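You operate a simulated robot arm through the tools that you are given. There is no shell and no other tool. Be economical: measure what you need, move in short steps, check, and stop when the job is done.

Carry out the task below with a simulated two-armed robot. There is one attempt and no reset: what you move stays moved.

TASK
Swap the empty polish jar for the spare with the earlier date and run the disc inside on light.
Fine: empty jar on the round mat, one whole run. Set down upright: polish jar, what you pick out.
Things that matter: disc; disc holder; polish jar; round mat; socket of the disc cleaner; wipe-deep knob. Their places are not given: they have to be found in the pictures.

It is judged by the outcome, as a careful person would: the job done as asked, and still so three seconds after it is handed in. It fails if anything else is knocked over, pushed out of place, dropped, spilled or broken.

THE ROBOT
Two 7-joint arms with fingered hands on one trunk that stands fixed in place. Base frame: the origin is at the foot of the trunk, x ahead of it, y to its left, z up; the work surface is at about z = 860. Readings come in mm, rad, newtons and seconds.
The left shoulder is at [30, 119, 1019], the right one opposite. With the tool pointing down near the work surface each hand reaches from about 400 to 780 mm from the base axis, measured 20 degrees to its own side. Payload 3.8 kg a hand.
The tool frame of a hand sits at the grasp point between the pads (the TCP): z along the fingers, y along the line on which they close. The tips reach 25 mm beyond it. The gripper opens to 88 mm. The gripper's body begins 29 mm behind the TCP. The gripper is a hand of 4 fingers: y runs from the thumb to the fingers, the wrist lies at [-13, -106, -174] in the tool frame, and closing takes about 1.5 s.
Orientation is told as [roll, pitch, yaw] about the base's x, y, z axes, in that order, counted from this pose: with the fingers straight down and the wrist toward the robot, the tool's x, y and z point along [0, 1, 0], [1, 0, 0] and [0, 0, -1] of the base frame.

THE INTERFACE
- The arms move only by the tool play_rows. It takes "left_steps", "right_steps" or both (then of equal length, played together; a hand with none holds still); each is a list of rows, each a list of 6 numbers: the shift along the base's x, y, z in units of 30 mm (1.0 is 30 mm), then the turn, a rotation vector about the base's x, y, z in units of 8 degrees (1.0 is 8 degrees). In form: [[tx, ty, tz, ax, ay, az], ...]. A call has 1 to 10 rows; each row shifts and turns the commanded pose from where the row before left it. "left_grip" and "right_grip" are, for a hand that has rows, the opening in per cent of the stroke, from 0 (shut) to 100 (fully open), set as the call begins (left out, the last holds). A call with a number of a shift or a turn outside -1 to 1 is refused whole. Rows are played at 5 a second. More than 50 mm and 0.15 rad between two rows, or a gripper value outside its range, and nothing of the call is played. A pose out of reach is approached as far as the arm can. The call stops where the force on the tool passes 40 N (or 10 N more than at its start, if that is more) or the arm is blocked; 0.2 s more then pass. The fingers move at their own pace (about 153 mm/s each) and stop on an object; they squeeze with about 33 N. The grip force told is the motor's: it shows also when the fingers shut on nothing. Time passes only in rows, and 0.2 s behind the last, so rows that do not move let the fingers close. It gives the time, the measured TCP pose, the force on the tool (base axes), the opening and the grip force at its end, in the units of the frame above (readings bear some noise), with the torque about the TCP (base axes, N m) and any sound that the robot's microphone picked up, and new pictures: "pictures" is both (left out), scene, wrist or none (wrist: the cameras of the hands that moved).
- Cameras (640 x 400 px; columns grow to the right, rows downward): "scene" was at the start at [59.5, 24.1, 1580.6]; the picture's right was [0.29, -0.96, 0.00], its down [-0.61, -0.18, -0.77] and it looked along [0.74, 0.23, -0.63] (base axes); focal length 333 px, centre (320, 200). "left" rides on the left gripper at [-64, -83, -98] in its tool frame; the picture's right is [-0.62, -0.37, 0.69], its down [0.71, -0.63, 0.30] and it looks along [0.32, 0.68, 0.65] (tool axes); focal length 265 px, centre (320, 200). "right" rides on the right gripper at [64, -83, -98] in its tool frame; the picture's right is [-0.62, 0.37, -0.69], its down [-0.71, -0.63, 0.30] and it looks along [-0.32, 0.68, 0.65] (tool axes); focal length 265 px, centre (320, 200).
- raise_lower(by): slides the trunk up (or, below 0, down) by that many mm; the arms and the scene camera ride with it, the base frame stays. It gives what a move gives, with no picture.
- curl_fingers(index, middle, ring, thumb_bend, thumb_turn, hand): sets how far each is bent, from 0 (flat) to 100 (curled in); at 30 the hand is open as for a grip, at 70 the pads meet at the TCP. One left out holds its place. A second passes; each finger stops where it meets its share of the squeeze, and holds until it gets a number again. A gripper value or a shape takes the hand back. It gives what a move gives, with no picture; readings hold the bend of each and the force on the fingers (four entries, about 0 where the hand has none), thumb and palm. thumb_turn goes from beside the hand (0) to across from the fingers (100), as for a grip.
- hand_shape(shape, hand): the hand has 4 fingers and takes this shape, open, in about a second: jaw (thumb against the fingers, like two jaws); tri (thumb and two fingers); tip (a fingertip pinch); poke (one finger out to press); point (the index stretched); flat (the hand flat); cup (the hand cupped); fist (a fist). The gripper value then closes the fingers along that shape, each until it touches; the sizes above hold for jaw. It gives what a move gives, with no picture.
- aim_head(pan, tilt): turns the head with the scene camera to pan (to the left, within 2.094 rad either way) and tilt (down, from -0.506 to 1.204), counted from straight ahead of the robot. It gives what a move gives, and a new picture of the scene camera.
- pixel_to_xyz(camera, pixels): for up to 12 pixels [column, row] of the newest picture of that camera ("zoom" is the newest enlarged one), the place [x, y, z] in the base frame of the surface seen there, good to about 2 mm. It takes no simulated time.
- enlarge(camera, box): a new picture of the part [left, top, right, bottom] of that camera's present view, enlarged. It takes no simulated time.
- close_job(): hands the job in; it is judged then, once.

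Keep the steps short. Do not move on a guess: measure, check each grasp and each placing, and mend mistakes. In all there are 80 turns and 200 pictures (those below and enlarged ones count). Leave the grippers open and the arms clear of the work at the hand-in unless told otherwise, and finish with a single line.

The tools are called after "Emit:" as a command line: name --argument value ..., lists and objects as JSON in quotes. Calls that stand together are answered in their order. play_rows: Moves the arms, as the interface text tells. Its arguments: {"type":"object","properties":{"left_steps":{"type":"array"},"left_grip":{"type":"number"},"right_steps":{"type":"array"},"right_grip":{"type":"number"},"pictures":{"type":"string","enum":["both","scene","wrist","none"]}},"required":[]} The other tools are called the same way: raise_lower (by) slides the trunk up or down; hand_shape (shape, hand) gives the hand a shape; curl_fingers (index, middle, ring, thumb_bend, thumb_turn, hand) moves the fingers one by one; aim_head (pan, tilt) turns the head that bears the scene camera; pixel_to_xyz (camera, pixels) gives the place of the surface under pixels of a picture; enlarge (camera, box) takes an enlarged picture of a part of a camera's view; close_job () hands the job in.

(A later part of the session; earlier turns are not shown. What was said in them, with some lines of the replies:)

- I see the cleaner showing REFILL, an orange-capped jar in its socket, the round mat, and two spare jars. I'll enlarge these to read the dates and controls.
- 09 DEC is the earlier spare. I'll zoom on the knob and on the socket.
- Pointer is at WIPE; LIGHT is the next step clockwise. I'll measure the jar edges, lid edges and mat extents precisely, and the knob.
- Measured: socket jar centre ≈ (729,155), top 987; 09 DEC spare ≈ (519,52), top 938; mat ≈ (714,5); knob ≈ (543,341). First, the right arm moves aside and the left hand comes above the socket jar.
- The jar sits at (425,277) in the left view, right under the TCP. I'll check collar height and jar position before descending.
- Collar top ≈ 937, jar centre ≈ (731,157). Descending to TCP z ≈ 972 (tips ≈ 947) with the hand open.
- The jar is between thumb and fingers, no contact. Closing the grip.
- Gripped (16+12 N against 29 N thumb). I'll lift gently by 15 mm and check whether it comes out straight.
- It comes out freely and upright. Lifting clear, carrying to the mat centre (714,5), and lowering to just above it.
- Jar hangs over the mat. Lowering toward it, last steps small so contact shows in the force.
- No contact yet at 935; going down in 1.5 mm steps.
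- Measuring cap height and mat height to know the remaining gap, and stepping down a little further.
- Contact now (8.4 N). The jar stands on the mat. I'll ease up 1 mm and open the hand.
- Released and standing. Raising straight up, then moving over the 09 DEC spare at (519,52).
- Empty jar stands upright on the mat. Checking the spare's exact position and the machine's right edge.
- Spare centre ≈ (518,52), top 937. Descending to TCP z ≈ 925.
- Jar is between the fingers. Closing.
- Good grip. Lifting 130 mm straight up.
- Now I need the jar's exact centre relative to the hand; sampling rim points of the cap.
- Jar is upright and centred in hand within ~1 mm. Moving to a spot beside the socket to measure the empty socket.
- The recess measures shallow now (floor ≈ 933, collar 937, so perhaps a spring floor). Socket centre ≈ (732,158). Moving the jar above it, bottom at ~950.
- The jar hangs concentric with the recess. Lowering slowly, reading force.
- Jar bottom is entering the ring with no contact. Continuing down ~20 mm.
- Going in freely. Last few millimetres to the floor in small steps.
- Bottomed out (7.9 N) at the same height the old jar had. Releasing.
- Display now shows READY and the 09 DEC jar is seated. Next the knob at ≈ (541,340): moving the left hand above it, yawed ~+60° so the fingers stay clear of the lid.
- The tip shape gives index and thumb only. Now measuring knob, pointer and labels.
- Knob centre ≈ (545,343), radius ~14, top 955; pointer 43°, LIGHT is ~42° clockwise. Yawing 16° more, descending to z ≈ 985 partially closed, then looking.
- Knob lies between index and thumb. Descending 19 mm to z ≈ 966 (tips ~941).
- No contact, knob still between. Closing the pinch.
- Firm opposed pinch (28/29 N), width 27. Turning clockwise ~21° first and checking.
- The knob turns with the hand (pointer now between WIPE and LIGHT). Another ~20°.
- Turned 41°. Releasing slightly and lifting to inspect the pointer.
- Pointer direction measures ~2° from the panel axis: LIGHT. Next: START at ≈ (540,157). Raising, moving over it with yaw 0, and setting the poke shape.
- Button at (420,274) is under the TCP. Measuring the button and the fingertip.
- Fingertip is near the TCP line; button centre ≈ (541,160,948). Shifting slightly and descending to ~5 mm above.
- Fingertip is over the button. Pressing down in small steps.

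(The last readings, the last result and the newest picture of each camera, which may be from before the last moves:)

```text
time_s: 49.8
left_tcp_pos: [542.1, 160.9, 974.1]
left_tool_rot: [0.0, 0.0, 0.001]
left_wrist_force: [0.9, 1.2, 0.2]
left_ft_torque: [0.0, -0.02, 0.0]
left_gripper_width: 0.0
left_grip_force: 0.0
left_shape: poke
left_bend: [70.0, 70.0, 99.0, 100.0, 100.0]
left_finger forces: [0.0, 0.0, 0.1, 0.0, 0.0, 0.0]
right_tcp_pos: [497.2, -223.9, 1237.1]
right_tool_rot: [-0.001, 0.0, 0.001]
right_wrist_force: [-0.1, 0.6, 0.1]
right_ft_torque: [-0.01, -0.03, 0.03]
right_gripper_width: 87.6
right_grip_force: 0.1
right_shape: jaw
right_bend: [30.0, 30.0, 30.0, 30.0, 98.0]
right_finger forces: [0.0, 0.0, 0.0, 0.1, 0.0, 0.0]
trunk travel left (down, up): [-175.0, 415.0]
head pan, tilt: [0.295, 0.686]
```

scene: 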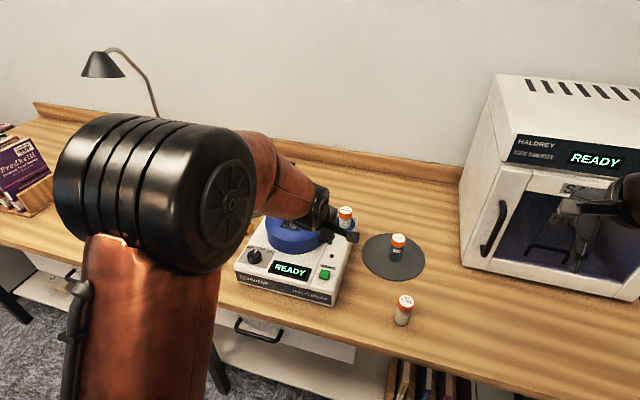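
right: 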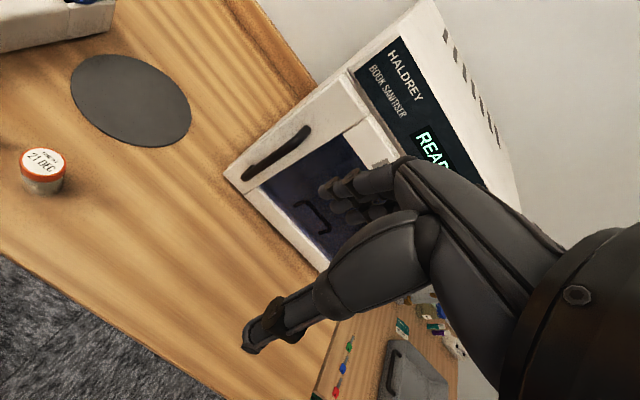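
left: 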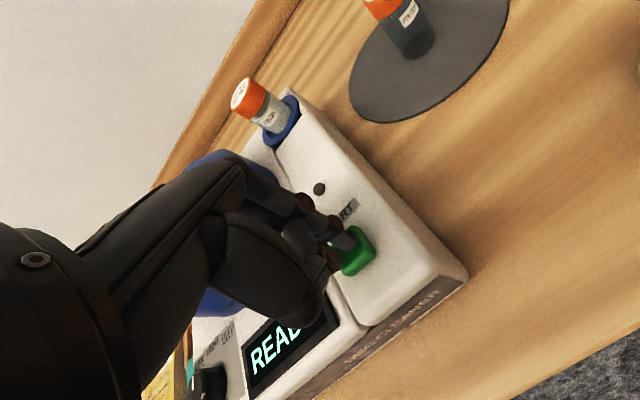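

Emit:
play_rows --left_steps '[[0, 0, -0.05, 0, 0, 0], [0, 0, -0.05, 0, 0, 0], [0, 0, -0.05, 0, 0, 0], [0, 0, 0, 0, 0, 0]]' --pictures "wrist"

```text
time_s: 50.8
left_tcp_pos: [542.2, 159.7, 968.6]
left_tool_rot: [0.001, 0.002, 0.003]
left_wrist_force: [1.1, -0.2, 2.2]
left_ft_torque: [0.01, 0.0, 0.01]
left_gripper_width: 0.1
left_grip_force: 0.0
left_shape: poke
left_bend: [70.0, 70.0, 99.0, 100.0, 100.0]
left_finger forces: [0.0, 1.7, 0.0, 0.0, 0.0, 0.0]
right_tcp_pos: [496.2, -224.0, 1236.5]
right_tool_rot: [0.0, -0.001, 0.001]
right_wrist_force: [0.3, -0.4, 0.2]
right_ft_torque: [0.0, 0.02, -0.01]
right_gripper_width: 87.4
right_grip_force: 0.0
right_shape: jaw
right_bend: [30.0, 30.0, 30.0, 30.0, 98.0]
right_finger forces: [0.1, 0.0, 0.0, 0.1, 0.0, 0.0]
trunk travel left (down, up): [-175.0, 415.0]
head pan, tilt: [0.295, 0.686]
heard: click
```

left: 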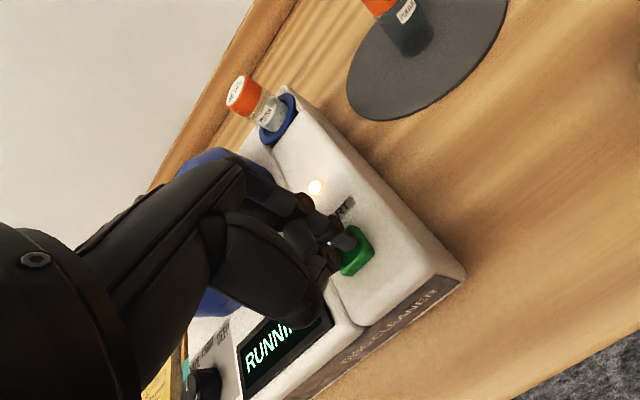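

Click heard, display shows RUNNING. Lifting off straight up and moving the hand back to its starting area, then waiting for the run to finish.

Emit:
play_rows --left_steps '[[0, 0, 0.6, 0, 0, 0], [0, 0, 1, 0, 0, 0], [0, 0, 1, 0, 0, 0], [0, 0, 1, 0, 0, 0], [0, 0, 1, 0, 0, 0], [0, 0.3, 1, 0, 0, 0], [0, 0.5, 1, 0, 0, 0], [0, 0.8, 1, 0, 0, 0], [0, 0.8, 1, 0, 0, 0], [0, 0.8, 1, 0, 0, 0]]' --pictures "none"

Emit:
play_rows --left_steps '[[-0.3, 0.8, 0.2, 0, 0, 0], [-0.3, 0.8, 0, 0, 0, 0], [-0.3, 0.8, 0, 0, 0, 0], [0, 0, 0, 0, 0, 0], [0, 0, 0, 0, 0, 0], [0, 0, 0, 0, 0, 0], [0, 0, 0, 0, 0, 0], [0, 0, 0, 0, 0, 0], [0, 0, 0, 0, 0, 0], [0, 0, 0, 0, 0, 0]]' --pictures "none"

Emit:
hand_shape --hand "left" --shape "jaw"

Emit:
play_rows --left_steps '[[0, 0, 0, 0, 0, 0], [0, 0, 0, 0, 0, 0], [0, 0, 0, 0, 0, 0], [0, 0, 0, 0, 0, 0], [0, 0, 0, 0, 0, 0], [0, 0, 0, 0, 0, 0], [0, 0, 0, 0, 0, 0], [0, 0, 0, 0, 0, 0], [0, 0, 0, 0, 0, 0], [0, 0, 0, 0, 0, 0]]' --left_grip 100 --pictures "scene"

```text
time_s: 53.0
left_tcp_pos: [541.7, 256.2, 1258.6]
left_tool_rot: [0.0, 0.0, 0.001]
left_wrist_force: [-0.3, -0.6, 0.2]
left_ft_torque: [0.01, -0.03, -0.02]
left_gripper_width: 0.2
left_grip_force: 0.0
left_shape: poke
left_bend: [70.0, 70.0, 99.0, 100.0, 100.0]
left_finger forces: [0.0, 0.0, 0.1, 0.0, 0.1, 0.0]
right_tcp_pos: [495.6, -223.8, 1237.3]
right_tool_rot: [0.0, 0.001, -0.001]
right_wrist_force: [-0.4, 0.6, -0.4]
right_ft_torque: [-0.04, 0.03, 0.02]
right_gripper_width: 87.5
right_grip_force: 0.0
right_shape: jaw
right_bend: [30.0, 30.0, 30.0, 30.0, 98.0]
right_finger forces: [0.0, 0.0, 0.0, 0.0, 0.1, 0.1]
trunk travel left (down, up): [-175.0, 415.0]
head pan, tilt: [0.295, 0.686]
```

```text
time_s: 55.2
left_tcp_pos: [515.3, 329.9, 1265.0]
left_tool_rot: [0.0, 0.002, 0.001]
left_wrist_force: [-0.8, -0.1, -0.7]
left_ft_torque: [-0.01, 0.0, 0.02]
left_gripper_width: 0.0
left_grip_force: 0.2
left_shape: poke
left_bend: [70.0, 70.0, 99.0, 100.0, 100.0]
left_finger forces: [0.1, 0.1, 0.0, 0.0, 0.0, 0.0]
right_tcp_pos: [496.9, -224.7, 1236.5]
right_tool_rot: [0.0, 0.0, 0.0]
right_wrist_force: [0.2, 0.0, 0.8]
right_ft_torque: [-0.04, -0.02, 0.01]
right_gripper_width: 87.6
right_grip_force: 0.1
right_shape: jaw
right_bend: [30.0, 30.0, 30.0, 30.0, 98.0]
right_finger forces: [0.0, 0.0, 0.0, 0.0, 0.0, 0.0]
trunk travel left (down, up): [-175.0, 415.0]
head pan, tilt: [0.295, 0.686]
```

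```text
time_s: 56.1
left_tcp_pos: [515.8, 328.9, 1264.3]
left_tool_rot: [0.002, 0.001, 0.002]
left_wrist_force: [-0.6, 0.5, -0.1]
left_ft_torque: [0.05, -0.02, -0.01]
left_gripper_width: 88.0
left_grip_force: 0.1
left_shape: jaw
left_bend: [30.0, 30.0, 30.0, 30.0, 98.0]
left_finger forces: [0.1, 0.0, 0.0, 0.1, 0.0, 0.0]
right_tcp_pos: [496.5, -224.1, 1236.8]
right_tool_rot: [-0.001, 0.0, -0.001]
right_wrist_force: [-0.7, 0.6, 0.5]
right_ft_torque: [-0.02, 0.01, 0.02]
right_gripper_width: 87.6
right_grip_force: 0.1
right_shape: jaw
right_bend: [30.0, 30.0, 30.0, 30.0, 98.0]
right_finger forces: [0.0, 0.1, 0.1, 0.1, 0.0, 0.0]
trunk travel left (down, up): [-175.0, 415.0]
head pan, tilt: [0.295, 0.686]
```

```text
time_s: 58.3
left_tcp_pos: [516.5, 329.7, 1263.0]
left_tool_rot: [0.001, -0.001, 0.002]
left_wrist_force: [0.8, 0.1, -0.2]
left_ft_torque: [-0.01, 0.03, 0.02]
left_gripper_width: 87.7
left_grip_force: 0.0
left_shape: jaw
left_bend: [30.0, 30.0, 30.0, 30.0, 98.0]
left_finger forces: [0.0, 0.1, 0.1, 0.1, 0.0, 0.0]
right_tcp_pos: [497.3, -224.1, 1236.5]
right_tool_rot: [0.0, 0.0, 0.0]
right_wrist_force: [-0.3, 1.1, -0.3]
right_ft_torque: [0.01, -0.02, 0.02]
right_gripper_width: 87.7
right_grip_force: 0.0
right_shape: jaw
right_bend: [30.0, 30.0, 30.0, 30.0, 98.0]
right_finger forces: [0.1, 0.0, 0.0, 0.0, 0.0, 0.0]
trunk travel left (down, up): [-175.0, 415.0]
head pan, tilt: [0.295, 0.686]
```

scene: 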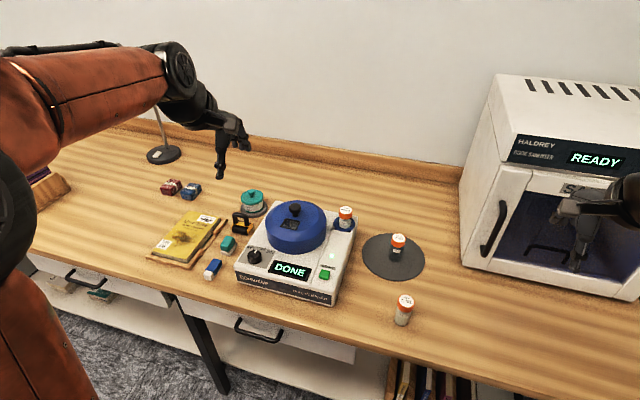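

Display says DONE. A last check of the whole machine area.

Emit:
enlarge --camera "scene" --box '[225, 180, 425, 330]'

```text
2.67 times, centred on (325, 255) of scene
```

zoom: 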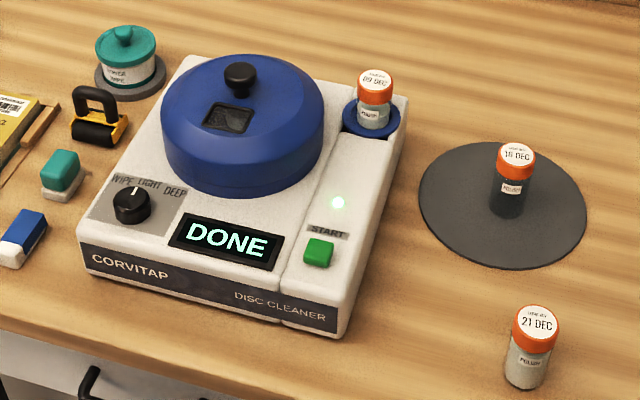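

Everything is in place: 09 DEC jar in the socket, empty 16 DEC jar upright on the mat, knob on LIGHT, one run DONE, arms clear and hands open. Handing in.

Emit:
close_job

```text
The job is handed in.
```

The 09 DEC jar is in the socket, the empty 16 DEC jar stands upright on the round mat, and one whole run on LIGHT finished with the display showing DONE.
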